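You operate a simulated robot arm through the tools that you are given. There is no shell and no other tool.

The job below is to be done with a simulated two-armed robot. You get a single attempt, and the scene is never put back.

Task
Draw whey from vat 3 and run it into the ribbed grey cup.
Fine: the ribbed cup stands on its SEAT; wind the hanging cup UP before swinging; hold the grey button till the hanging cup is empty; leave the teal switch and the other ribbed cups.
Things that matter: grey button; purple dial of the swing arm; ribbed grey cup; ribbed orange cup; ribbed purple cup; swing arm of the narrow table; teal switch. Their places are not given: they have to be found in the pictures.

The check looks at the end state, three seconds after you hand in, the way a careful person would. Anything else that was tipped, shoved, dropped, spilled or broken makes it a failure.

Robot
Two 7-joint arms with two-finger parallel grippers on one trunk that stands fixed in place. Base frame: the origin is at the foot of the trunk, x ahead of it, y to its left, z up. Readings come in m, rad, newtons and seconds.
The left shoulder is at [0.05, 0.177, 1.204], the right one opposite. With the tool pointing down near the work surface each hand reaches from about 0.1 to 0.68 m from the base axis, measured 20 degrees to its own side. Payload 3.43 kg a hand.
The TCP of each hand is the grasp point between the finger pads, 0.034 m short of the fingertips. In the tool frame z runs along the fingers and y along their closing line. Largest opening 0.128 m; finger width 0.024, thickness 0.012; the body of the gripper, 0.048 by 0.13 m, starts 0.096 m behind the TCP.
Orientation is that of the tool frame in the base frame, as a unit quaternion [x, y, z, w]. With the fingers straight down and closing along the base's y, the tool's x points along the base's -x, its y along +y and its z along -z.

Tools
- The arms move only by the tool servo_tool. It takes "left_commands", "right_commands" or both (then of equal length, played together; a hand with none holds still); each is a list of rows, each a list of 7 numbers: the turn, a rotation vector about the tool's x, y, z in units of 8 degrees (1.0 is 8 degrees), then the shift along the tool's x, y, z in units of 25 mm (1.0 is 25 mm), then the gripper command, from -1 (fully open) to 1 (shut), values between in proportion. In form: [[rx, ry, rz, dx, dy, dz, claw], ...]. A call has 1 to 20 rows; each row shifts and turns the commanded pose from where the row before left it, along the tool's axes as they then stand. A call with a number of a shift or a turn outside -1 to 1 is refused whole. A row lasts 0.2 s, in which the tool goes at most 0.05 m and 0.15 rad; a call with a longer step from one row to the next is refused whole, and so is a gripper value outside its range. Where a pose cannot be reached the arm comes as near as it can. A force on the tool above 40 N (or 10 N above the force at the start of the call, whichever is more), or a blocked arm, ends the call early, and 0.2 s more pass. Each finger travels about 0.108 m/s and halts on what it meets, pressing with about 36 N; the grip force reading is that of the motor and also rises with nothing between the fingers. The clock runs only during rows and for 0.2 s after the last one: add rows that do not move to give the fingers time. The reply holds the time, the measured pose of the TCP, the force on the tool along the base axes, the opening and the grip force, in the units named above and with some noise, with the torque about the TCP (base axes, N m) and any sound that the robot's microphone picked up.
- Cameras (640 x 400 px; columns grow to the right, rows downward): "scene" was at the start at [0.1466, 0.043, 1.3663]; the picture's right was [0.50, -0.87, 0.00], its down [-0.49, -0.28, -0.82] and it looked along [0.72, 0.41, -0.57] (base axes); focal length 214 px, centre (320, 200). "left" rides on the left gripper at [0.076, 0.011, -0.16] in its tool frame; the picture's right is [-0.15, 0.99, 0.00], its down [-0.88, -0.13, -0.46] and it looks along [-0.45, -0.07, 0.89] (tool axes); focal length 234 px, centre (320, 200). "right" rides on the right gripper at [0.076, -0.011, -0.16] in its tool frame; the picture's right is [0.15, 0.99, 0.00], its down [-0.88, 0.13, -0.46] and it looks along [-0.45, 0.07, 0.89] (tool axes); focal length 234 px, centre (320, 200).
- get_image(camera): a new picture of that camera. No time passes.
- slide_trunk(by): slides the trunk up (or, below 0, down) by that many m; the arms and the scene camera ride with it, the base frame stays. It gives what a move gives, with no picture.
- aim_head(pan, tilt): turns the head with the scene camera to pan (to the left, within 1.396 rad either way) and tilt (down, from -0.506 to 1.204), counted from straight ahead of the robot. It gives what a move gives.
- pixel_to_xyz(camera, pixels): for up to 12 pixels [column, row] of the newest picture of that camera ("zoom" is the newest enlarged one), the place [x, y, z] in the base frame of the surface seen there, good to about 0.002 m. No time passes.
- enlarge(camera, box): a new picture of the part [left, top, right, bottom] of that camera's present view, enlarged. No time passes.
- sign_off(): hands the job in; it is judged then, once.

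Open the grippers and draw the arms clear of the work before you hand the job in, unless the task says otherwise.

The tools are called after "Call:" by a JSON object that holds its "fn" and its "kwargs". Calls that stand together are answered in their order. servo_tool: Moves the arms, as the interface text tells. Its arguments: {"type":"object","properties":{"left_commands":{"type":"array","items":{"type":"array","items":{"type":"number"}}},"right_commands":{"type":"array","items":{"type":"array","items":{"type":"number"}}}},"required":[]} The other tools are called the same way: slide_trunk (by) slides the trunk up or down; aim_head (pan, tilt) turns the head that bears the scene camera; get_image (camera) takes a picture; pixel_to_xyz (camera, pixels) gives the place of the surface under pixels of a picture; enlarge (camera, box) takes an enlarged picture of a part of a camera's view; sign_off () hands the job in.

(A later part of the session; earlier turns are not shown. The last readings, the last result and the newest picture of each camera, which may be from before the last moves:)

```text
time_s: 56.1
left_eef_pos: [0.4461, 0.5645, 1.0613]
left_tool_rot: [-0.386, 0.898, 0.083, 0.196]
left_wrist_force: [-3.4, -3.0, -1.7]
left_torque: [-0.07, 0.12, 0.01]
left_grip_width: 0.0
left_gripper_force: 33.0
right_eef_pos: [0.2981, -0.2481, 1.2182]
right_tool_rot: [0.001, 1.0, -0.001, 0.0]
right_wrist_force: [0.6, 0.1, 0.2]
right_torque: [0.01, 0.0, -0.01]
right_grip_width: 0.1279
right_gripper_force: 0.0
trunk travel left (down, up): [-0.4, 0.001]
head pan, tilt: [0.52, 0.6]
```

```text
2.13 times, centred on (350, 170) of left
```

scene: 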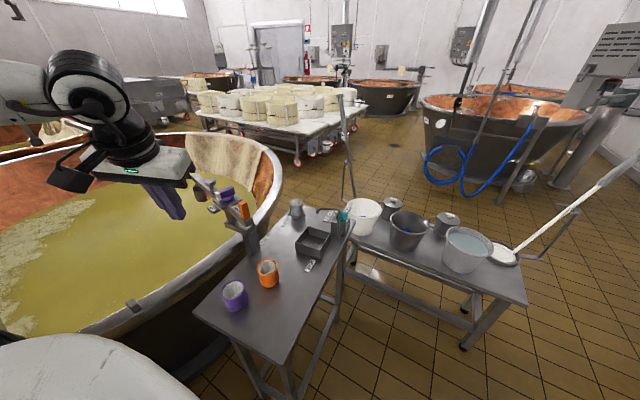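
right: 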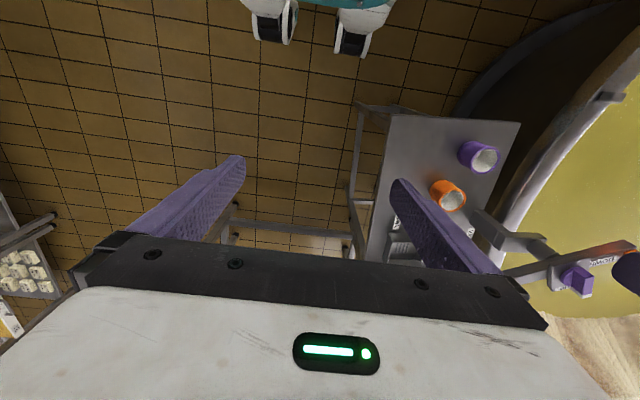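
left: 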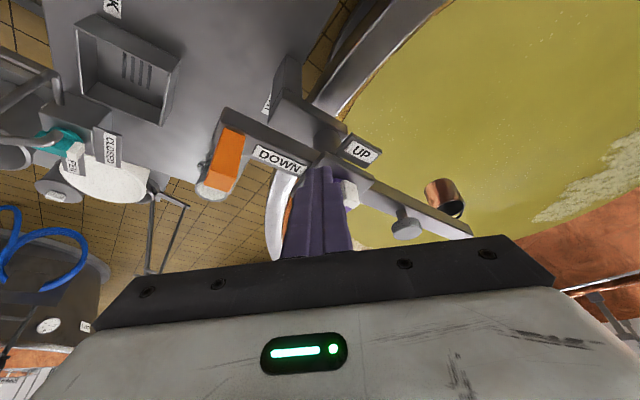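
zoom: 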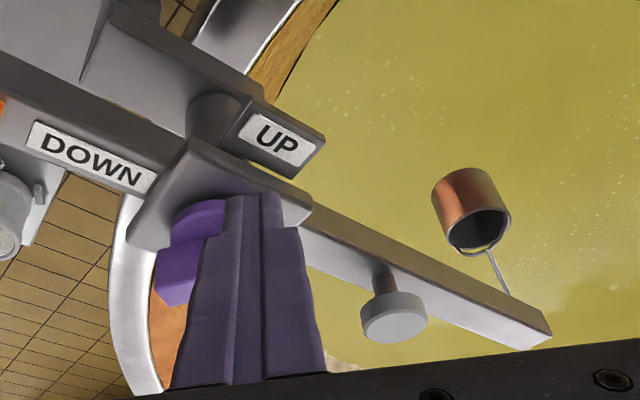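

The dial turns clockwise easily and the cup lowers with it. I keep pushing the pointer end around the dial in an arc.

Call:
{"fn": "servo_tool", "kwargs": {"left_commands": [[0, 0, 0, -0.056, 0.256, 0.025, 1], [0, 0, 0, -0.163, 0.097, 0.074, 1], [0, 0, 0, -0.177, 0.063, 0.08, 1], [0, 0, 0, -0.182, 0.029, 0.082, 1], [0, 0, 0, -0.185, -0.006, 0.084, 1], [0, 0, 0, -0.18, -0.039, 0.082, 1]]}}

Call:
{"fn": "enlarge", "kwargs": {"camera": "scene", "box": [170, 145, 290, 245]}}

Call:
{"fn": "enlarge", "kwargs": {"camera": "left", "box": [200, 80, 500, 260]}}

```text
time_s: 57.5
left_eef_pos: [0.4548, 0.5911, 1.0618]
left_tool_rot: [-0.386, 0.898, 0.082, 0.194]
left_wrist_force: [-3.9, -2.6, 0.1]
left_torque: [-0.07, 0.11, -0.03]
left_grip_width: 0.0
left_gripper_force: 33.0
right_eef_pos: [0.2982, -0.2488, 1.2182]
right_tool_rot: [0.0, 1.0, 0.0, 0.0]
right_wrist_force: [-0.3, -0.7, -0.6]
right_torque: [-0.01, -0.03, 0.0]
right_grip_width: 0.1281
right_gripper_force: 0.0
trunk travel left (down, up): [-0.4, 0.001]
head pan, tilt: [0.52, 0.6]
```

```text
4.00 times, centred on (230, 195) of scene
```

zoom: 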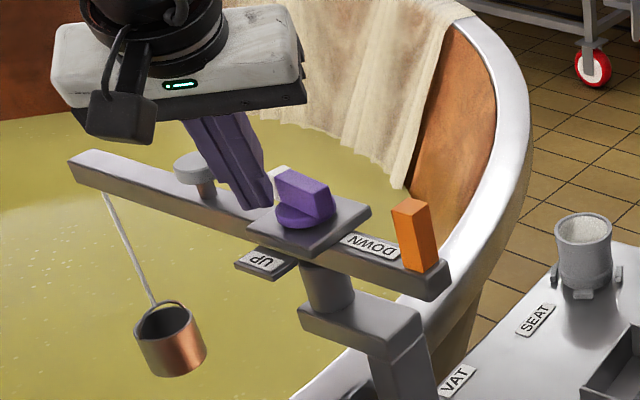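

```text
2.13 times, centred on (350, 170) of left
```

zoom: 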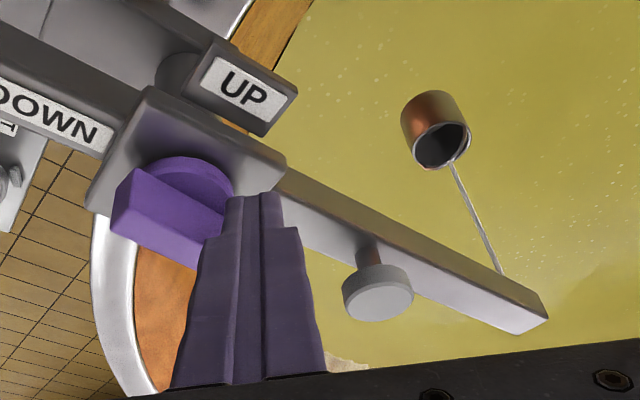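

About 90° turned and the cup is partway down. I continue the arc over the far side of the dial.

Call:
{"fn": "servo_tool", "kwargs": {"left_commands": [[0, 0, 0, -0.212, -0.083, 0.097, 1], [0, 0, 0, -0.168, -0.112, 0.076, 1], [0, 0, 0, -0.146, -0.14, 0.066, 1], [0, 0, 0, -0.12, -0.168, 0.054, 1], [0, 0, 0, -0.094, -0.19, 0.042, 1], [0, 0, 0, -0.062, -0.201, 0.029, 1]]}}

Call:
{"fn": "enlarge", "kwargs": {"camera": "scene", "box": [170, 145, 290, 245]}}

Call:
{"fn": "enlarge", "kwargs": {"camera": "left", "box": [200, 80, 500, 260]}}

```text
time_s: 58.9
left_eef_pos: [0.4838, 0.5961, 1.0617]
left_tool_rot: [-0.388, 0.897, 0.086, 0.194]
left_wrist_force: [-19.9, 22.1, 10.2]
left_torque: [0.22, 0.17, -0.18]
left_grip_width: 0.0
left_gripper_force: 32.8
right_eef_pos: [0.2957, -0.245, 1.2194]
right_tool_rot: [0.0, 1.0, -0.002, 0.001]
right_wrist_force: [-0.1, 0.3, 0.0]
right_torque: [-0.03, -0.01, 0.0]
right_grip_width: 0.1282
right_gripper_force: 0.1
trunk travel left (down, up): [-0.4, 0.001]
head pan, tilt: [0.52, 0.6]
```

```text
4.00 times, centred on (230, 195) of scene
```

zoom: 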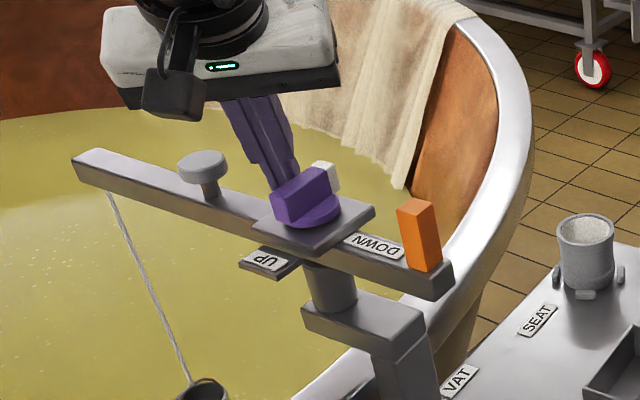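

```text
2.13 times, centred on (350, 170) of left
```

zoom: 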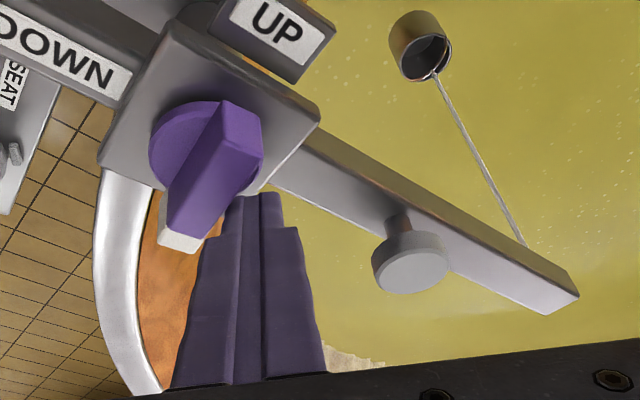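

The pointer has turned ~180° and the cup is far down. I lift off and check the cup against the whey surface.

Call:
{"fn": "servo_tool", "kwargs": {"left_commands": [[0, 0, 0, 0.1, 0.3, 0, 1], [0, 0, 0, -0.333, 0, -0.727, 1], [0, 0, 0, -0.333, 0, -0.727, 1], [0, 0, 0, -0.333, 0, -0.727, 1]]}}

Call:
{"fn": "get_image", "kwargs": {"camera": "scene"}}

Call:
{"fn": "enlarge", "kwargs": {"camera": "scene", "box": [170, 165, 290, 265]}}

Call:
{"fn": "get_image", "kwargs": {"camera": "left"}}

```text
time_s: 59.9
left_eef_pos: [0.4806, 0.5941, 1.1223]
left_tool_rot: [-0.385, 0.898, 0.083, 0.195]
left_wrist_force: [0.0, 0.1, -0.2]
left_torque: [0.03, -0.02, 0.0]
left_grip_width: 0.0
left_gripper_force: 33.2
right_eef_pos: [0.2991, -0.2485, 1.2186]
right_tool_rot: [0.0, 1.0, 0.001, 0.0]
right_wrist_force: [0.5, 0.6, -0.5]
right_torque: [0.03, -0.02, -0.01]
right_grip_width: 0.1278
right_gripper_force: 0.0
trunk travel left (down, up): [-0.4, 0.001]
head pan, tilt: [0.52, 0.6]
```

```text
taken
```

scene: 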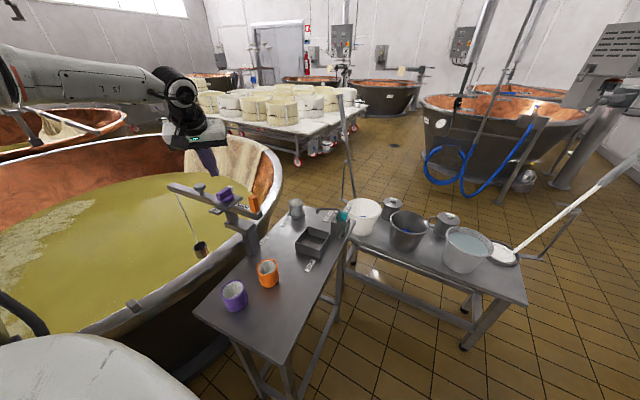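

```text
4.00 times, centred on (230, 215) of scene
```

zoom: 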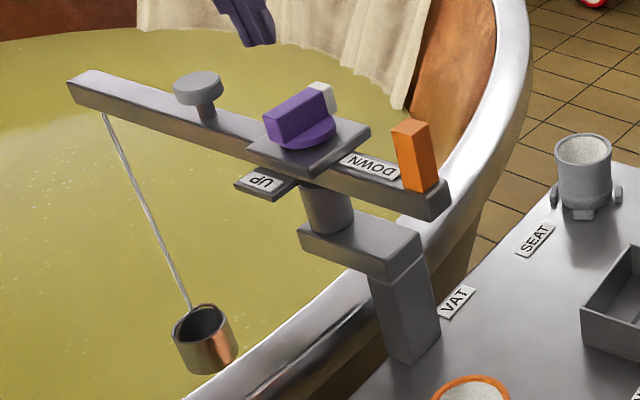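

```text
taken
```

left: 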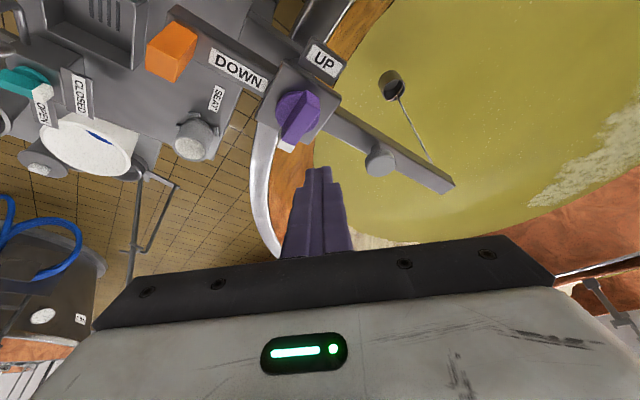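

I measure the cup's position now relative to the whey.

Call:
{"fn": "pixel_to_xyz", "kwargs": {"camera": "zoom", "pixels": [[205, 345], [190, 365], [203, 310], [175, 335], [185, 290], [140, 210], [110, 130], [235, 350], [160, 380], [405, 150], [85, 85]]}}

Call:
{"fn": "enlarge", "kwargs": {"camera": "scene", "box": [200, 235, 240, 265]}}

Call:
{"fn": "enlarge", "kwargs": {"camera": "left", "box": [240, 60, 420, 180]}}

```text
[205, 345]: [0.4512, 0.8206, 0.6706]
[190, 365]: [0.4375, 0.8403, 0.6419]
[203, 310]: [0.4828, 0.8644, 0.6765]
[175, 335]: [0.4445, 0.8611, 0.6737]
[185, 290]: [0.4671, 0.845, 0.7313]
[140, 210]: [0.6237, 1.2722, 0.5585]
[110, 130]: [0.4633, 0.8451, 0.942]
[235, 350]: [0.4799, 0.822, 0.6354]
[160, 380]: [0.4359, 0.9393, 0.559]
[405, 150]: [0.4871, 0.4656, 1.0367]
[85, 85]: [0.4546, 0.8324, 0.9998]
```

```text
13.33 times, centred on (220, 250) of scene
```

zoom: 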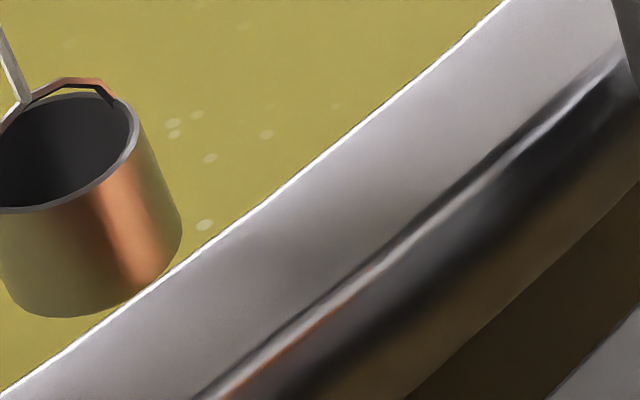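

```text
3.33 times, centred on (330, 120) of left
```

zoom: 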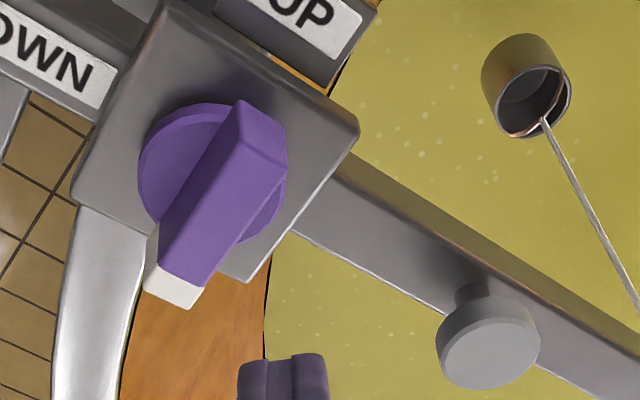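

The cup rim is at z≈0.69, whey at 0.559, so more winding is needed. I reposition the closed fingers on the −y side of the bar's tail end and push again.

Call:
{"fn": "servo_tool", "kwargs": {"left_commands": [[0, 0, 0, 0.857, -0.25, -0.388, 1], [0, 0, 0, 0.857, -0.25, -0.388, 1], [0, 0, 0, 0.857, -0.25, -0.388, 1], [0, 0, 0, 0.337, 0, 0.743, 1], [0, 0, 0, 0.337, 0, 0.743, 1], [0, 0, 0, 0.337, 0, 0.743, 1], [0, 0, 0, 0, 0, 0, 1], [0, 0, 0, -0.133, 0.137, 0.06, 1], [0, 0, 0, -0.133, 0.137, 0.06, 1], [0, 0, 0, -0.133, 0.137, 0.06, 1], [0, 0, 0, -0.133, 0.137, 0.06, 1], [0, 0, 0, -0.133, 0.137, 0.06, 1], [0, 0, 0, -0.133, 0.137, 0.06, 1]]}}

Call:
{"fn": "enlarge", "kwargs": {"camera": "scene", "box": [170, 165, 290, 265]}}

Call:
{"fn": "enlarge", "kwargs": {"camera": "left", "box": [200, 60, 500, 260]}}

```text
time_s: 62.7
left_eef_pos: [0.4452, 0.5605, 1.0602]
left_tool_rot: [-0.386, 0.899, 0.083, 0.193]
left_wrist_force: [-5.7, -3.9, -0.3]
left_torque: [-0.11, 0.18, 0.02]
left_grip_width: 0.0
left_gripper_force: 32.9
right_eef_pos: [0.2988, -0.2489, 1.2186]
right_tool_rot: [-0.001, 1.0, 0.001, -0.001]
right_wrist_force: [0.0, -0.7, -1.1]
right_torque: [0.02, 0.0, -0.01]
right_grip_width: 0.1281
right_gripper_force: 0.1
trunk travel left (down, up): [-0.4, 0.001]
head pan, tilt: [0.52, 0.6]
```

```text
4.00 times, centred on (230, 215) of scene
```

zoom: 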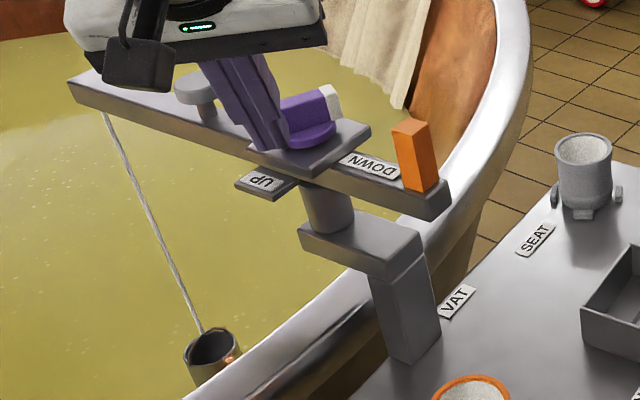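

```text
2.00 times, centred on (350, 160) of left
```

zoom: 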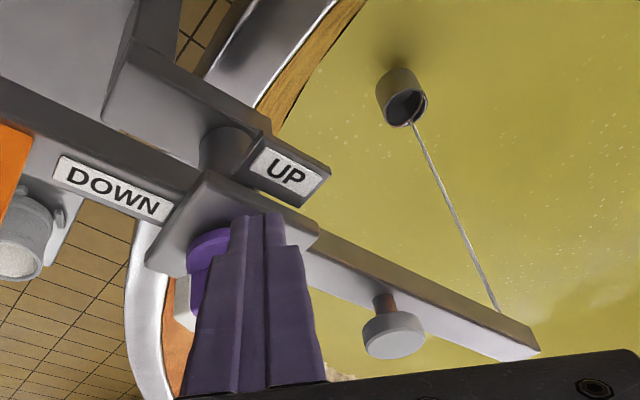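

The bar turns on and the cup nears the whey. I continue the arc in small steps.

Call:
{"fn": "servo_tool", "kwargs": {"left_commands": [[0, 0, 0, -0.11, 0.2, 0.05, 1], [0, 0, 0, -0.11, 0.17, 0.05, 1], [0, 0, 0, -0.163, 0.097, 0.074, 1], [0, 0, 0, -0.177, 0.063, 0.08, 1]]}}

Call:
{"fn": "enlarge", "kwargs": {"camera": "scene", "box": [170, 165, 290, 265]}}

Call:
{"fn": "enlarge", "kwargs": {"camera": "left", "box": [200, 60, 500, 260]}}

```text
time_s: 63.7
left_eef_pos: [0.4474, 0.581, 1.0601]
left_tool_rot: [-0.386, 0.898, 0.083, 0.195]
left_wrist_force: [-2.0, -6.3, 0.3]
left_torque: [-0.14, 0.06, -0.12]
left_grip_width: 0.0
left_gripper_force: 32.7
right_eef_pos: [0.2984, -0.2496, 1.2174]
right_tool_rot: [0.0, 1.0, 0.001, 0.0]
right_wrist_force: [-1.0, -0.6, 0.2]
right_torque: [0.01, 0.0, 0.01]
right_grip_width: 0.128
right_gripper_force: 0.0
trunk travel left (down, up): [-0.4, 0.001]
head pan, tilt: [0.52, 0.6]
```

```text
4.00 times, centred on (230, 215) of scene
```

zoom: 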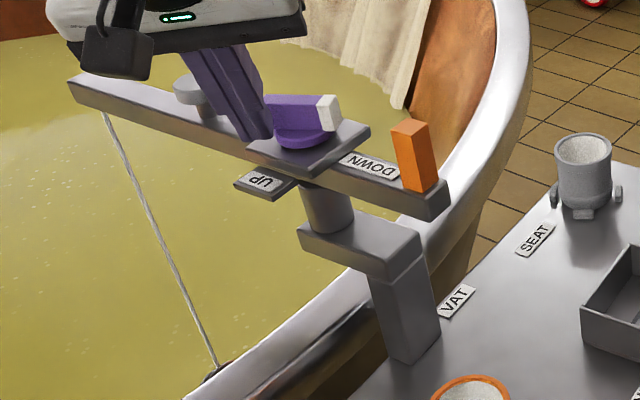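

```text
2.00 times, centred on (350, 160) of left
```

zoom: 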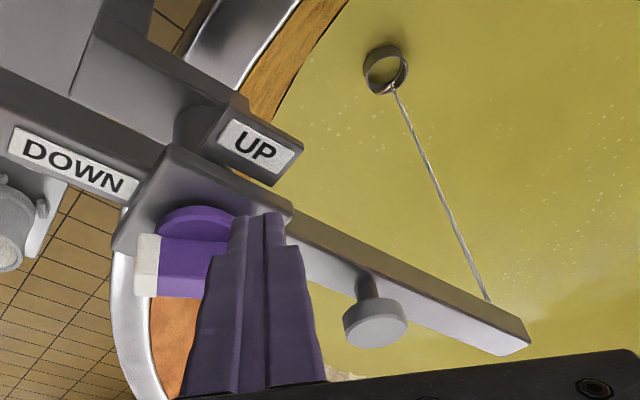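

The cup is dipping, with whey colour showing inside. I go a little further toward the DOWN mark.

Call:
{"fn": "servo_tool", "kwargs": {"left_commands": [[0, 0, 0, -0.182, 0.029, 0.082, 1], [0, 0, 0, -0.185, -0.006, 0.084, 1], [0, 0, 0, 0, 0, 0, 1]]}}

Call:
{"fn": "enlarge", "kwargs": {"camera": "scene", "box": [170, 165, 290, 265]}}

Call:
{"fn": "enlarge", "kwargs": {"camera": "left", "box": [200, 60, 500, 260]}}

```text
time_s: 64.5
left_eef_pos: [0.4538, 0.5898, 1.0594]
left_tool_rot: [-0.387, 0.898, 0.083, 0.195]
left_wrist_force: [-3.5, -1.8, 0.5]
left_torque: [-0.01, 0.11, 0.03]
left_grip_width: 0.0
left_gripper_force: 32.8
right_eef_pos: [0.2989, -0.25, 1.2181]
right_tool_rot: [0.0, 1.0, -0.001, 0.0]
right_wrist_force: [0.0, 0.3, -0.8]
right_torque: [-0.02, 0.01, 0.02]
right_grip_width: 0.128
right_gripper_force: 0.1
trunk travel left (down, up): [-0.4, 0.001]
head pan, tilt: [0.52, 0.6]
```

```text
4.00 times, centred on (230, 215) of scene
```

zoom: 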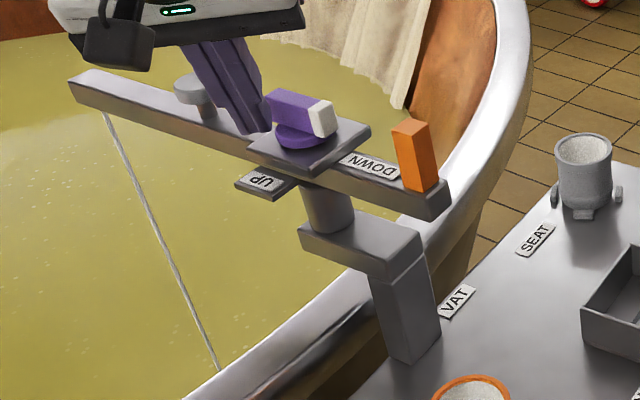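

```text
2.00 times, centred on (350, 160) of left
```

zoom: 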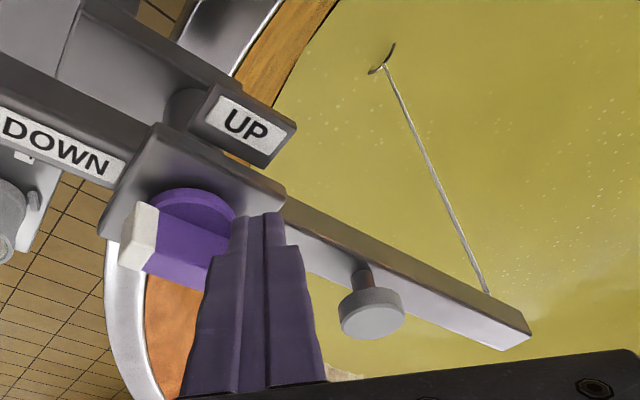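

The cup is fully under the surface. I move the fingers around to the other side of the bar's +y end to wind it back counter-clockwise (the beam is at its stop in that sense).

Call:
{"fn": "servo_tool", "kwargs": {"left_commands": [[0, 0, 0, 0.1, 0.117, -0.045, 1], [0, 0, 0, -0.415, 0, -0.91, 1], [0, 0, 0, -0.415, 0, -0.91, 1], [0, 0, 0, -0.68, -0.66, 0.31, 1], [0, 0, 0, -0.68, -0.66, 0.31, 1], [0, 0, 0, 0.415, 0, 0.91, 1], [0, 0, 0, 0.415, 0, 0.91, 1], [0, 0, 0, 0, 0, 0, 1]]}}

Call:
{"fn": "enlarge", "kwargs": {"camera": "scene", "box": [170, 165, 290, 265]}}

Call:
{"fn": "enlarge", "kwargs": {"camera": "left", "box": [200, 60, 500, 260]}}

```text
time_s: 66.3
left_eef_pos: [0.5011, 0.5923, 1.0628]
left_tool_rot: [-0.385, 0.897, 0.084, 0.199]
left_wrist_force: [4.9, 5.3, 14.9]
left_torque: [0.17, 0.04, -0.05]
left_grip_width: 0.0
left_gripper_force: 33.3
right_eef_pos: [0.2984, -0.2483, 1.2186]
right_tool_rot: [0.0, 1.0, 0.001, 0.0]
right_wrist_force: [-0.5, -0.8, 0.3]
right_torque: [-0.03, -0.04, -0.03]
right_grip_width: 0.1281
right_gripper_force: 0.1
trunk travel left (down, up): [-0.4, 0.001]
head pan, tilt: [0.52, 0.6]
```

```text
4.00 times, centred on (230, 215) of scene
```

zoom: 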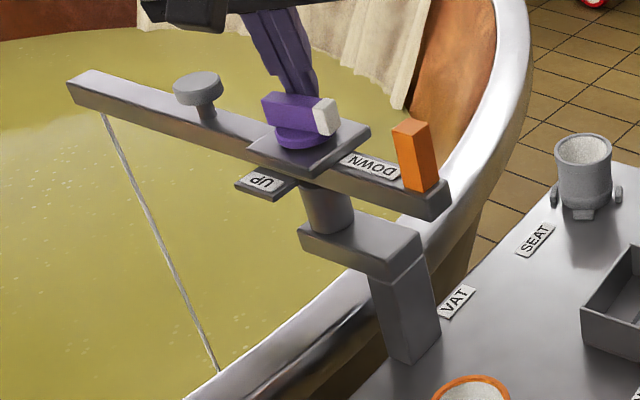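

```text
2.00 times, centred on (350, 160) of left
```

zoom: 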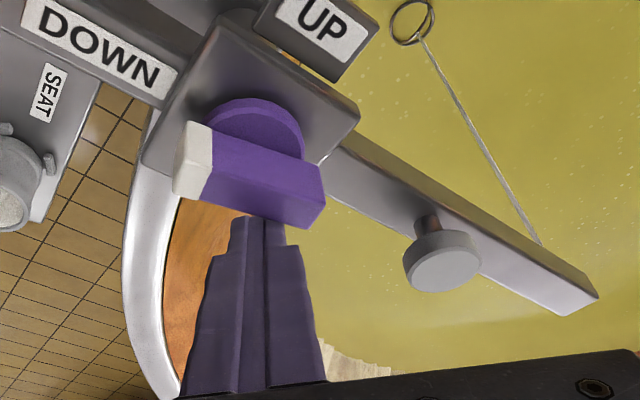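

Contact with the bar's flank is made. I start winding up counter-clockwise along the arc.

Call:
{"fn": "servo_tool", "kwargs": {"left_commands": [[0, 0, 0, 0.2, 0.22, -0.12, 1], [0, 0, 0, 0.235, 0.197, -0.107, 1], [0, 0, 0, 0.149, 0.254, -0.067, 1], [0, 0, 0, 0.15, 0.28, -0.068, 1], [0, 0, 0, 0.214, 0.225, -0.097, 1], [0, 0, 0, 0.257, 0.158, -0.117, 1]]}}

Call:
{"fn": "enlarge", "kwargs": {"camera": "scene", "box": [170, 165, 290, 265]}}

Call:
{"fn": "enlarge", "kwargs": {"camera": "left", "box": [200, 60, 500, 260]}}

```text
time_s: 67.1
left_eef_pos: [0.4832, 0.5963, 1.0631]
left_tool_rot: [-0.386, 0.895, 0.082, 0.206]
left_wrist_force: [3.4, 5.7, 0.1]
left_torque: [0.1, -0.04, 0.02]
left_grip_width: 0.0
left_gripper_force: 33.3
right_eef_pos: [0.2986, -0.2477, 1.2182]
right_tool_rot: [0.0, 1.0, 0.002, 0.0]
right_wrist_force: [-0.2, -0.3, 0.6]
right_torque: [0.04, -0.03, -0.05]
right_grip_width: 0.1276
right_gripper_force: 0.0
trunk travel left (down, up): [-0.4, 0.001]
head pan, tilt: [0.52, 0.6]
stopped in row 3 (left hand): the force on the tool passed its limit at 44 N (the readings are from after the stop); the commanded pose is now the measured one
```

```text
4.00 times, centred on (230, 215) of scene
```

zoom: 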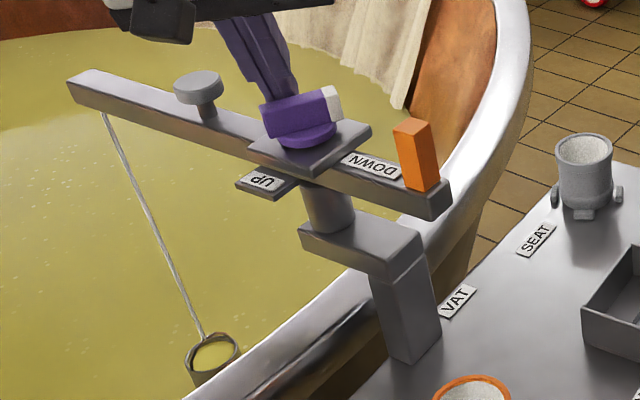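

```text
2.00 times, centred on (350, 160) of left
```

zoom: 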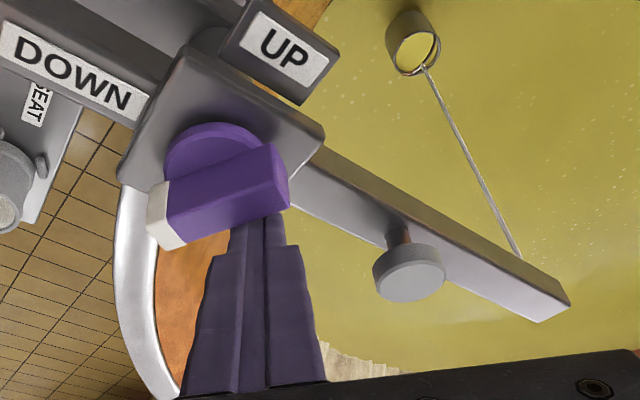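

The cup is full of whey and rising. The push was too near the dial's center (44 N), so I slide the fingers outward to the bar's end and continue on a wider arc, slowly.

Call:
{"fn": "servo_tool", "kwargs": {"left_commands": [[0, 0, 0, 0.064, 0.249, -0.029, 1], [0, 0, 0, 0.064, 0.249, -0.029, 1], [0, 0, 0, 0.135, 0.125, -0.061, 1], [0, 0, 0, 0.135, 0.125, -0.061, 1], [0, 0, 0, 0.158, 0.082, -0.072, 1], [0, 0, 0, 0.158, 0.082, -0.072, 1]]}}

Call:
{"fn": "enlarge", "kwargs": {"camera": "scene", "box": [170, 165, 290, 265]}}

Call:
{"fn": "enlarge", "kwargs": {"camera": "left", "box": [200, 60, 500, 260]}}

```text
time_s: 68.5
left_eef_pos: [0.4537, 0.5953, 1.0628]
left_tool_rot: [-0.386, 0.896, 0.081, 0.204]
left_wrist_force: [-0.2, 0.3, -0.8]
left_torque: [0.03, 0.0, -0.02]
left_grip_width: 0.0001
left_gripper_force: 32.9
right_eef_pos: [0.2985, -0.2486, 1.2183]
right_tool_rot: [-0.001, 1.0, 0.0, 0.0]
right_wrist_force: [-1.0, 0.0, -0.4]
right_torque: [-0.03, -0.01, 0.01]
right_grip_width: 0.1279
right_gripper_force: 0.1
trunk travel left (down, up): [-0.4, 0.001]
head pan, tilt: [0.52, 0.6]
```

```text
4.00 times, centred on (230, 215) of scene
```

zoom: 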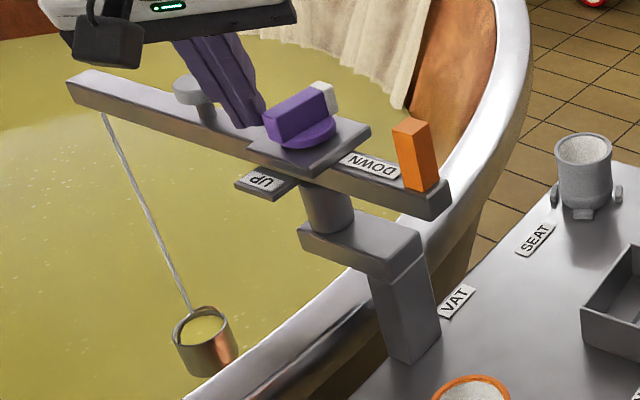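

```text
2.00 times, centred on (350, 160) of left
```

zoom: 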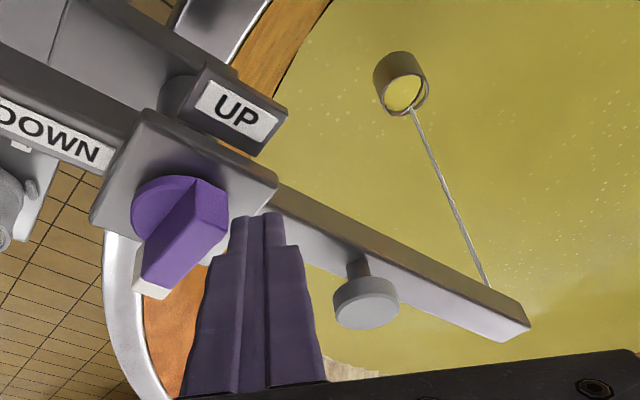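

Winding up well; the cup is full. I continue the stroke past the −x side at half speed.

Call:
{"fn": "servo_tool", "kwargs": {"left_commands": [[0, 0, 0, 0.126, 0.035, -0.057, 1], [0, 0, 0, 0.126, 0.035, -0.057, 1], [0, 0, 0, 0.139, -0.029, -0.063, 1], [0, 0, 0, 0.139, -0.029, -0.063, 1], [0, 0, 0, 0.156, -0.047, -0.071, 1], [0, 0, 0, 0.156, -0.047, -0.071, 1], [0, 0, 0, 0.14, -0.088, -0.064, 1], [0, 0, 0, 0.14, -0.088, -0.064, 1], [0, 0, 0, 0.116, -0.126, -0.053, 1], [0, 0, 0, 0.116, -0.126, -0.053, 1], [0, 0, 0, 0.081, -0.154, -0.037, 1], [0, 0, 0, 0.081, -0.154, -0.037, 1], [0, 0, 0, 0.042, -0.173, -0.019, 1], [0, 0, 0, 0.042, -0.173, -0.019, 1]]}}

Call:
{"fn": "enlarge", "kwargs": {"camera": "scene", "box": [170, 145, 290, 245]}}

Call:
{"fn": "enlarge", "kwargs": {"camera": "left", "box": [200, 60, 500, 260]}}

```text
time_s: 71.5
left_eef_pos: [0.446, 0.5422, 1.0607]
left_tool_rot: [-0.385, 0.896, 0.08, 0.205]
left_wrist_force: [1.1, 0.2, -0.3]
left_torque: [-0.01, 0.0, -0.01]
left_grip_width: 0.0
left_gripper_force: 32.6
right_eef_pos: [0.2984, -0.2494, 1.2184]
right_tool_rot: [0.0, 1.0, 0.0, 0.0]
right_wrist_force: [0.2, -0.1, 0.2]
right_torque: [0.0, 0.02, 0.01]
right_grip_width: 0.1283
right_gripper_force: 0.1
trunk travel left (down, up): [-0.4, 0.001]
head pan, tilt: [0.52, 0.6]
```

```text
4.00 times, centred on (230, 195) of scene
```

zoom: 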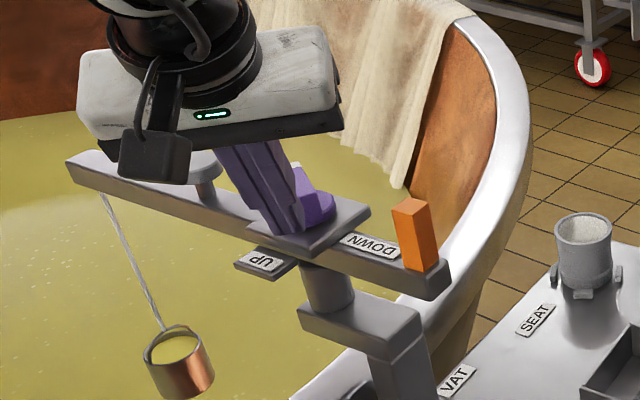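

```text
2.00 times, centred on (350, 160) of left
```

zoom: 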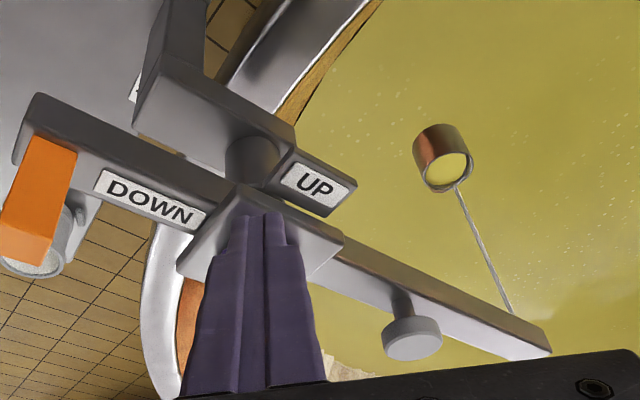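

The cup rises (≈0.15 below top). I lift off to see the bar's present angle.

Call:
{"fn": "servo_tool", "kwargs": {"left_commands": [[0, 0, 0, 0.2, 0.1, 0, 1], [0, 0, 0, -0.415, 0, -0.91, 1], [0, 0, 0, -0.415, 0, -0.91, 1], [0, 0, 0, 0.3, 0.5, -0.15, 1]]}}

Call:
{"fn": "enlarge", "kwargs": {"camera": "scene", "box": [170, 145, 290, 245]}}

Call:
{"fn": "enlarge", "kwargs": {"camera": "left", "box": [200, 60, 500, 260]}}

```text
time_s: 72.5
left_eef_pos: [0.4234, 0.5449, 1.1105]
left_tool_rot: [-0.386, 0.896, 0.081, 0.205]
left_wrist_force: [-0.8, 0.8, -0.2]
left_torque: [-0.02, 0.0, -0.05]
left_grip_width: 0.0
left_gripper_force: 33.3
right_eef_pos: [0.298, -0.2487, 1.219]
right_tool_rot: [0.0, 1.0, 0.0, -0.001]
right_wrist_force: [0.2, 0.2, -0.2]
right_torque: [0.0, -0.02, -0.02]
right_grip_width: 0.128
right_gripper_force: 0.1
trunk travel left (down, up): [-0.4, 0.001]
head pan, tilt: [0.52, 0.6]
```

```text
4.00 times, centred on (230, 195) of scene
```

zoom: 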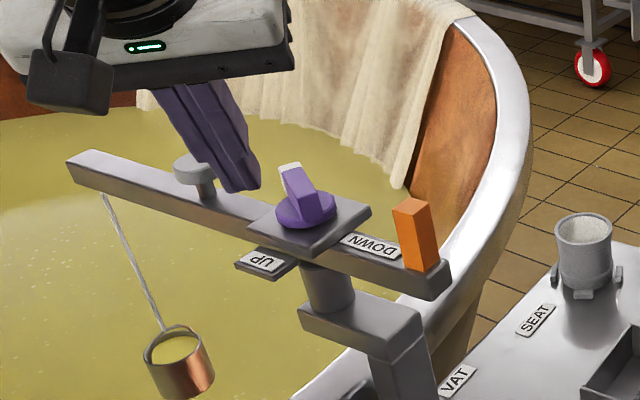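

```text
2.00 times, centred on (350, 160) of left
```

zoom: 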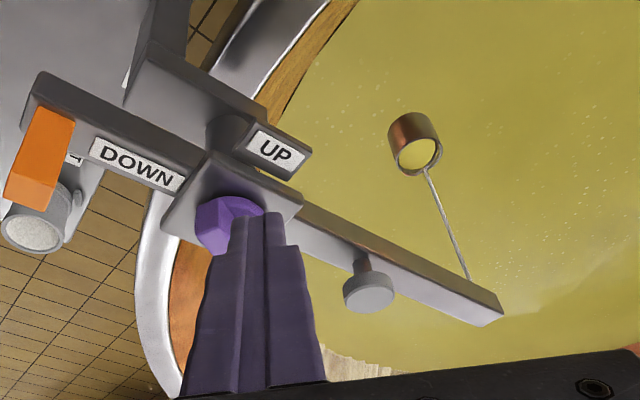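

The pointer is now near 55° (130° short of UP). I move the fingers over to the +x side of the pointer end to push it the rest of the way counter-clockwise.

Call:
{"fn": "servo_tool", "kwargs": {"left_commands": [[0, 0, 0, -0.688, -0.563, 0.312, 1], [0, 0, 0, -0.688, -0.563, 0.312, 1], [0, 0, 0, -0.688, -0.563, 0.312, 1], [0, 0, 0, -0.688, -0.563, 0.312, 1], [0, 0, 0, 0, 0, 0, 1], [0, 0, 0, 0.412, 0, 0.903, 1], [0, 0, 0, 0.412, 0, 0.903, 1], [0, 0, 0, 0, 0, 0, 1]]}}

Call:
{"fn": "enlarge", "kwargs": {"camera": "scene", "box": [190, 145, 290, 225]}}

Call:
{"fn": "enlarge", "kwargs": {"camera": "left", "box": [200, 60, 500, 260]}}

```text
time_s: 74.3
left_eef_pos: [0.5199, 0.56, 1.0614]
left_tool_rot: [-0.386, 0.895, 0.08, 0.206]
left_wrist_force: [0.4, 0.2, 0.1]
left_torque: [-0.02, 0.01, 0.01]
left_grip_width: 0.0
left_gripper_force: 32.8
right_eef_pos: [0.2988, -0.248, 1.2187]
right_tool_rot: [-0.001, 1.0, 0.0, 0.001]
right_wrist_force: [-0.1, -0.7, 0.9]
right_torque: [0.01, -0.02, 0.02]
right_grip_width: 0.1281
right_gripper_force: 0.0
trunk travel left (down, up): [-0.4, 0.001]
head pan, tilt: [0.52, 0.6]
```

```text
5.00 times, centred on (240, 185) of scene
```

zoom: 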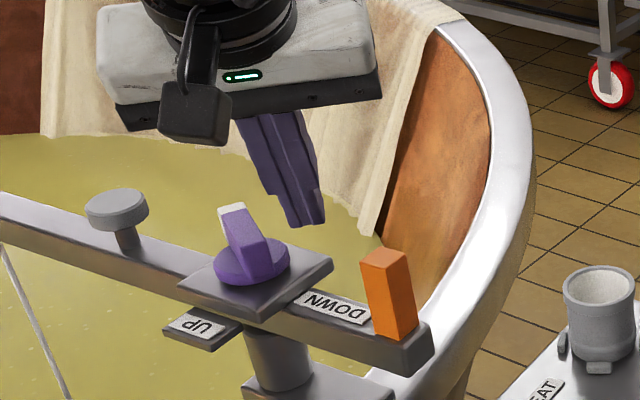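

```text
2.00 times, centred on (350, 160) of left
```

zoom: 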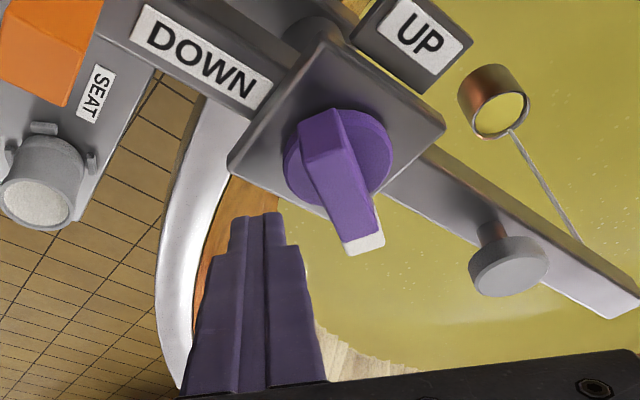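

The fingers are properly placed beside the pointer end. I push along the arc at half speed.

Call:
{"fn": "servo_tool", "kwargs": {"left_commands": [[0, 0, 0, 0.089, 0.228, -0.04, 1], [0, 0, 0, 0.089, 0.228, -0.04, 1], [0, 0, 0, -0.115, 0.15, 0.051, 1], [0, 0, 0, -0.115, 0.15, 0.051, 1], [0, 0, 0, -0.076, 0.178, 0.034, 1], [0, 0, 0, -0.076, 0.178, 0.034, 1], [0, 0, 0, -0.032, 0.193, 0.015, 1], [0, 0, 0, -0.032, 0.193, 0.015, 1], [0, 0, 0, 0.015, 0.195, -0.007, 1], [0, 0, 0, 0.015, 0.195, -0.007, 1], [0, 0, 0, 0.062, 0.185, -0.028, 1], [0, 0, 0, 0.062, 0.185, -0.028, 1]]}}

Call:
{"fn": "enlarge", "kwargs": {"camera": "scene", "box": [170, 145, 290, 245]}}

Call:
{"fn": "enlarge", "kwargs": {"camera": "left", "box": [200, 60, 500, 260]}}

```text
time_s: 76.9
left_eef_pos: [0.4795, 0.6038, 1.0621]
left_tool_rot: [-0.386, 0.896, 0.081, 0.205]
left_wrist_force: [3.0, 1.9, 1.0]
left_torque: [0.02, 0.01, 0.01]
left_grip_width: 0.0
left_gripper_force: 32.9
right_eef_pos: [0.2999, -0.248, 1.2176]
right_tool_rot: [0.0, 1.0, -0.001, 0.0]
right_wrist_force: [0.0, -0.3, 1.0]
right_torque: [-0.02, -0.02, 0.0]
right_grip_width: 0.128
right_gripper_force: 0.1
trunk travel left (down, up): [-0.4, 0.001]
head pan, tilt: [0.52, 0.6]
```

```text
4.00 times, centred on (230, 195) of scene
```

zoom: 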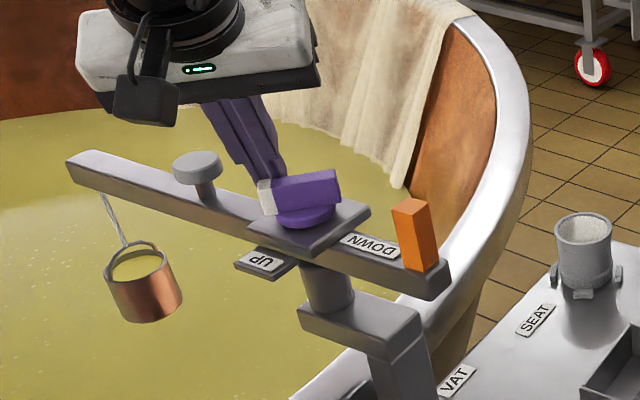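

```text
2.00 times, centred on (350, 160) of left
```

zoom: 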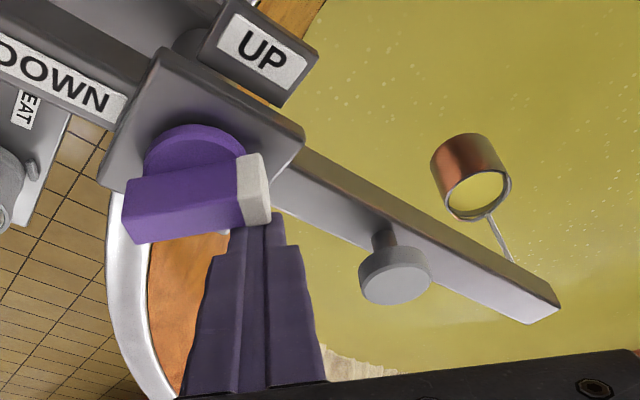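

Pointer at ≈135°, the cup nearly up. I continue to the UP stop.

Call:
{"fn": "servo_tool", "kwargs": {"left_commands": [[0, 0, 0, 0.117, 0.094, -0.053, 1], [0, 0, 0, 0.117, 0.094, -0.053, 1], [0, 0, 0, 0.136, 0.126, -0.062, 1], [0, 0, 0, 0.136, 0.126, -0.062, 1], [0, 0, 0, 0.162, 0.083, -0.074, 1], [0, 0, 0, 0.162, 0.083, -0.074, 1], [0, 0, 0, 0.116, 0.029, -0.053, 1], [0, 0, 0, 0.116, 0.029, -0.053, 1], [0, 0, 0, 0.116, 0, -0.053, 1]]}}

Call:
{"fn": "enlarge", "kwargs": {"camera": "scene", "box": [170, 145, 290, 245]}}

Call:
{"fn": "enlarge", "kwargs": {"camera": "left", "box": [200, 60, 500, 260]}}

```text
time_s: 78.9
left_eef_pos: [0.4457, 0.5912, 1.061]
left_tool_rot: [-0.386, 0.896, 0.081, 0.204]
left_wrist_force: [-0.3, 0.2, 0.6]
left_torque: [0.01, -0.01, 0.01]
left_grip_width: 0.0
left_gripper_force: 32.6
right_eef_pos: [0.2995, -0.2481, 1.2191]
right_tool_rot: [0.0, 1.0, 0.0, -0.001]
right_wrist_force: [0.5, 0.8, -0.5]
right_torque: [0.02, 0.01, 0.0]
right_grip_width: 0.1281
right_gripper_force: 0.1
trunk travel left (down, up): [-0.4, 0.001]
head pan, tilt: [0.52, 0.6]
```

```text
4.00 times, centred on (230, 195) of scene
```

zoom: 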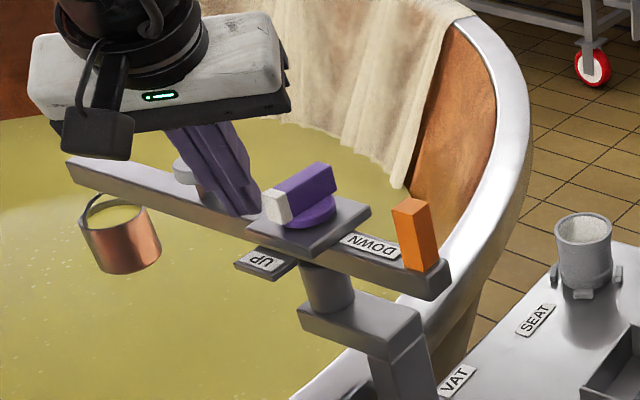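

```text
2.00 times, centred on (350, 160) of left
```

zoom: 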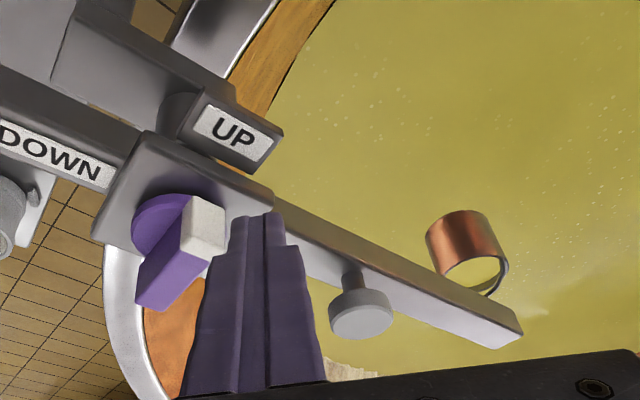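

Nearly at UP; I give it a last push in −y to seat it at the stop.

Call:
{"fn": "servo_tool", "kwargs": {"left_commands": [[0, 0, 0, 0.106, -0.11, -0.048, 1], [0, 0, 0, 0.106, -0.11, -0.048, 1], [0, 0, 0, 0.106, -0.11, -0.048, 1]]}}

Call:
{"fn": "enlarge", "kwargs": {"camera": "scene", "box": [170, 145, 290, 245]}}

Call:
{"fn": "enlarge", "kwargs": {"camera": "left", "box": [200, 60, 500, 260]}}

```text
time_s: 79.7
left_eef_pos: [0.4455, 0.584, 1.0616]
left_tool_rot: [-0.388, 0.894, 0.085, 0.205]
left_wrist_force: [-2.1, 23.3, 3.0]
left_torque: [0.74, 0.01, 0.34]
left_grip_width: 0.0001
left_gripper_force: 32.9
right_eef_pos: [0.2983, -0.2461, 1.2198]
right_tool_rot: [0.0, 1.0, -0.001, 0.0]
right_wrist_force: [0.2, -0.1, -0.2]
right_torque: [-0.01, -0.01, 0.0]
right_grip_width: 0.128
right_gripper_force: 0.1
trunk travel left (down, up): [-0.4, 0.001]
head pan, tilt: [0.52, 0.6]
```

```text
4.00 times, centred on (230, 195) of scene
```

zoom: 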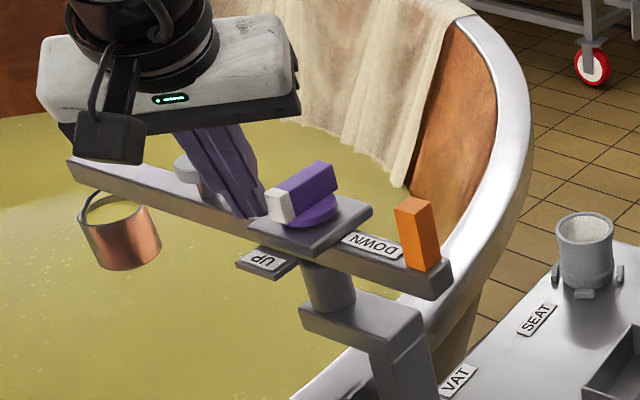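

```text
2.00 times, centred on (350, 160) of left
```

zoom: 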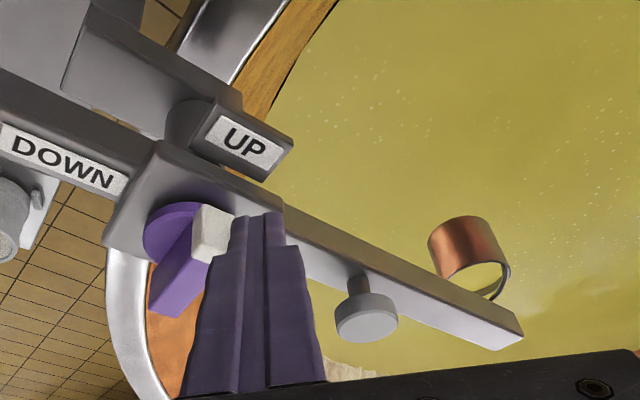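

Firm resistance: the dial is at its UP stop with a full cup. I measure the grey cup's rim precisely for the swing target, while lifting off the dial.

Call:
{"fn": "servo_tool", "kwargs": {"left_commands": [[0, 0, 0, -0.106, 0.11, 0.048, 1], [0, 0, 0, -0.2, 0.2, 0.1, 1], [0, 0, 0, -0.333, 0, -0.727, 1], [0, 0, 0, -0.333, 0, -0.727, 1], [0, 0, 0, -0.333, 0, -0.727, 1]]}}

Call:
{"fn": "enlarge", "kwargs": {"camera": "scene", "box": [275, 185, 335, 230]}}

Call:
{"fn": "enlarge", "kwargs": {"camera": "left", "box": [140, 60, 500, 260]}}

```text
time_s: 80.9
left_eef_pos: [0.443, 0.5865, 1.1228]
left_tool_rot: [-0.386, 0.896, 0.081, 0.205]
left_wrist_force: [-0.3, -0.7, 0.2]
left_torque: [0.0, 0.02, 0.02]
left_grip_width: 0.0
left_gripper_force: 32.6
right_eef_pos: [0.2976, -0.2482, 1.2181]
right_tool_rot: [0.0, 1.0, -0.001, 0.0]
right_wrist_force: [0.3, 0.3, -0.5]
right_torque: [0.02, 0.01, 0.0]
right_grip_width: 0.1282
right_gripper_force: 0.1
trunk travel left (down, up): [-0.4, 0.001]
head pan, tilt: [0.52, 0.6]
```

```text
8.89 times, centred on (305, 208) of scene
```

zoom: 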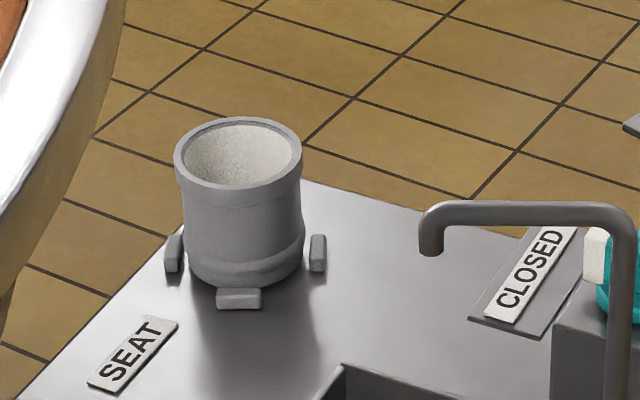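

```text
1.78 times, centred on (320, 160) of left
```

zoom: 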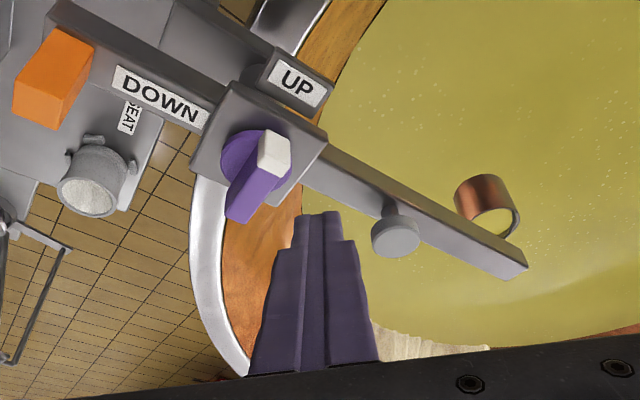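

I query the grey rim and the hanging cup, and the dial's bar.

Call:
{"fn": "pixel_to_xyz", "kwargs": {"camera": "scene", "pixels": [[297, 195], [297, 206], [290, 202], [303, 200], [297, 200], [200, 196], [205, 205]]}}

Call:
{"fn": "enlarge", "kwargs": {"camera": "scene", "box": [285, 190, 311, 212]}}

Call:
{"fn": "pixel_to_xyz", "kwargs": {"camera": "zoom", "pixels": [[320, 40], [330, 215], [130, 150], [490, 110], [310, 130]]}}

```text
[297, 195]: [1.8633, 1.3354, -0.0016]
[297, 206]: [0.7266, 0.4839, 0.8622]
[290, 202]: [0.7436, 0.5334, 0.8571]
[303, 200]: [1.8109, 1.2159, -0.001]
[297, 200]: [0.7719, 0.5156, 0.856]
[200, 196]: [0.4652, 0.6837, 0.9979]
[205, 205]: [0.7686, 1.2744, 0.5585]
```

```text
16.00 times, centred on (298, 201) of scene
```

zoom: 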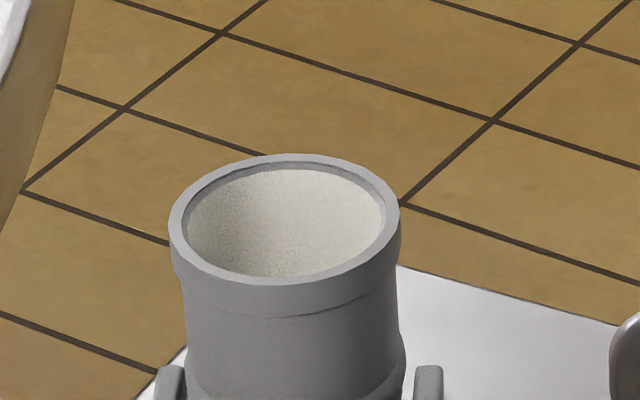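

```text
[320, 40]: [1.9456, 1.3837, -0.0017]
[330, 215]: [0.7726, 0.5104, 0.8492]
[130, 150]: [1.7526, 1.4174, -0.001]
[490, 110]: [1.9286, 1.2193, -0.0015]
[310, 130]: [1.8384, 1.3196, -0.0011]
```

I pick the rim edge pixels in this tight zoom.

Call:
{"fn": "pixel_to_xyz", "kwargs": {"camera": "zoom", "pixels": [[178, 230], [393, 215], [285, 159], [280, 279], [235, 168], [345, 168]]}}

```text
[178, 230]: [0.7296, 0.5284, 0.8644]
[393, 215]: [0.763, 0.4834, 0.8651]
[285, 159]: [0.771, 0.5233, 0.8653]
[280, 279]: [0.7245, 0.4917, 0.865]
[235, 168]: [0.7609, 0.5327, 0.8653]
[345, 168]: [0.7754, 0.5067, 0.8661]
```

Grey cup center is (0.747,0.507), i.e. the beam must stand at ≈166°. I move the closed fingers to the +x side of the handle peg for the clockwise swing.

Call:
{"fn": "servo_tool", "kwargs": {"left_commands": [[0, 0, 0, 0.154, -0.936, -0.059, 1], [0, 0, 0, 0.154, -0.936, -0.059, 1], [0, 0, 0, 0.154, -0.936, -0.059, 1], [0, 0, 0, 0.154, -0.936, -0.059, 1], [0, 0, 0, 0.154, -0.936, -0.059, 1], [0, 0, 0, 0.154, -0.936, -0.059, 1], [0, 0, 0, 0, 0, 0, 1], [0, 0, 0, 0.399, 0.012, 0.84, 1], [0, 0, 0, 0.399, 0.012, 0.84, 1], [0, 0, 0, 0.399, 0.012, 0.84, 1], [0, 0, 0, 0.399, 0.012, 0.84, 1], [0, 0, 0, 0, 0, 0, 1]]}}

Call:
{"fn": "enlarge", "kwargs": {"camera": "scene", "box": [170, 145, 290, 245]}}

Call:
{"fn": "get_image", "kwargs": {"camera": "left"}}

```text
time_s: 83.5
left_eef_pos: [0.5295, 0.4731, 1.0284]
left_tool_rot: [-0.386, 0.896, 0.081, 0.204]
left_wrist_force: [3.0, -1.5, 1.5]
left_torque: [0.0, 0.07, 0.04]
left_grip_width: 0.0
left_gripper_force: 33.1
right_eef_pos: [0.2993, -0.2482, 1.2185]
right_tool_rot: [0.0, 1.0, 0.0, 0.0]
right_wrist_force: [-0.3, 1.1, -0.5]
right_torque: [-0.01, 0.01, -0.02]
right_grip_width: 0.1285
right_gripper_force: 0.0
trunk travel left (down, up): [-0.4, 0.001]
head pan, tilt: [0.52, 0.6]
```

```text
4.00 times, centred on (230, 195) of scene
```

zoom: 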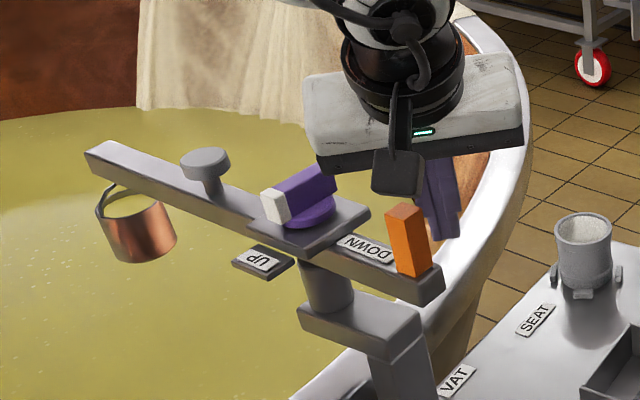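

```text
taken
```

left: 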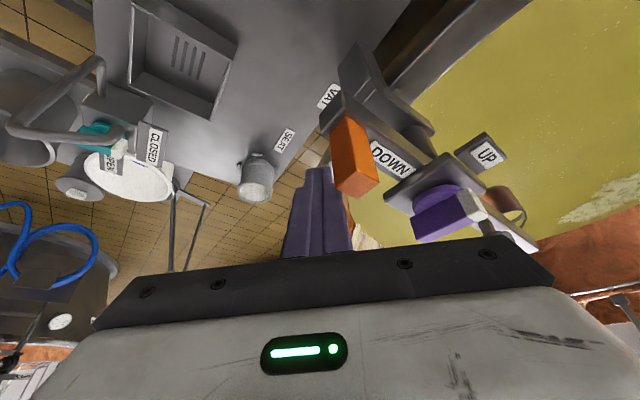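

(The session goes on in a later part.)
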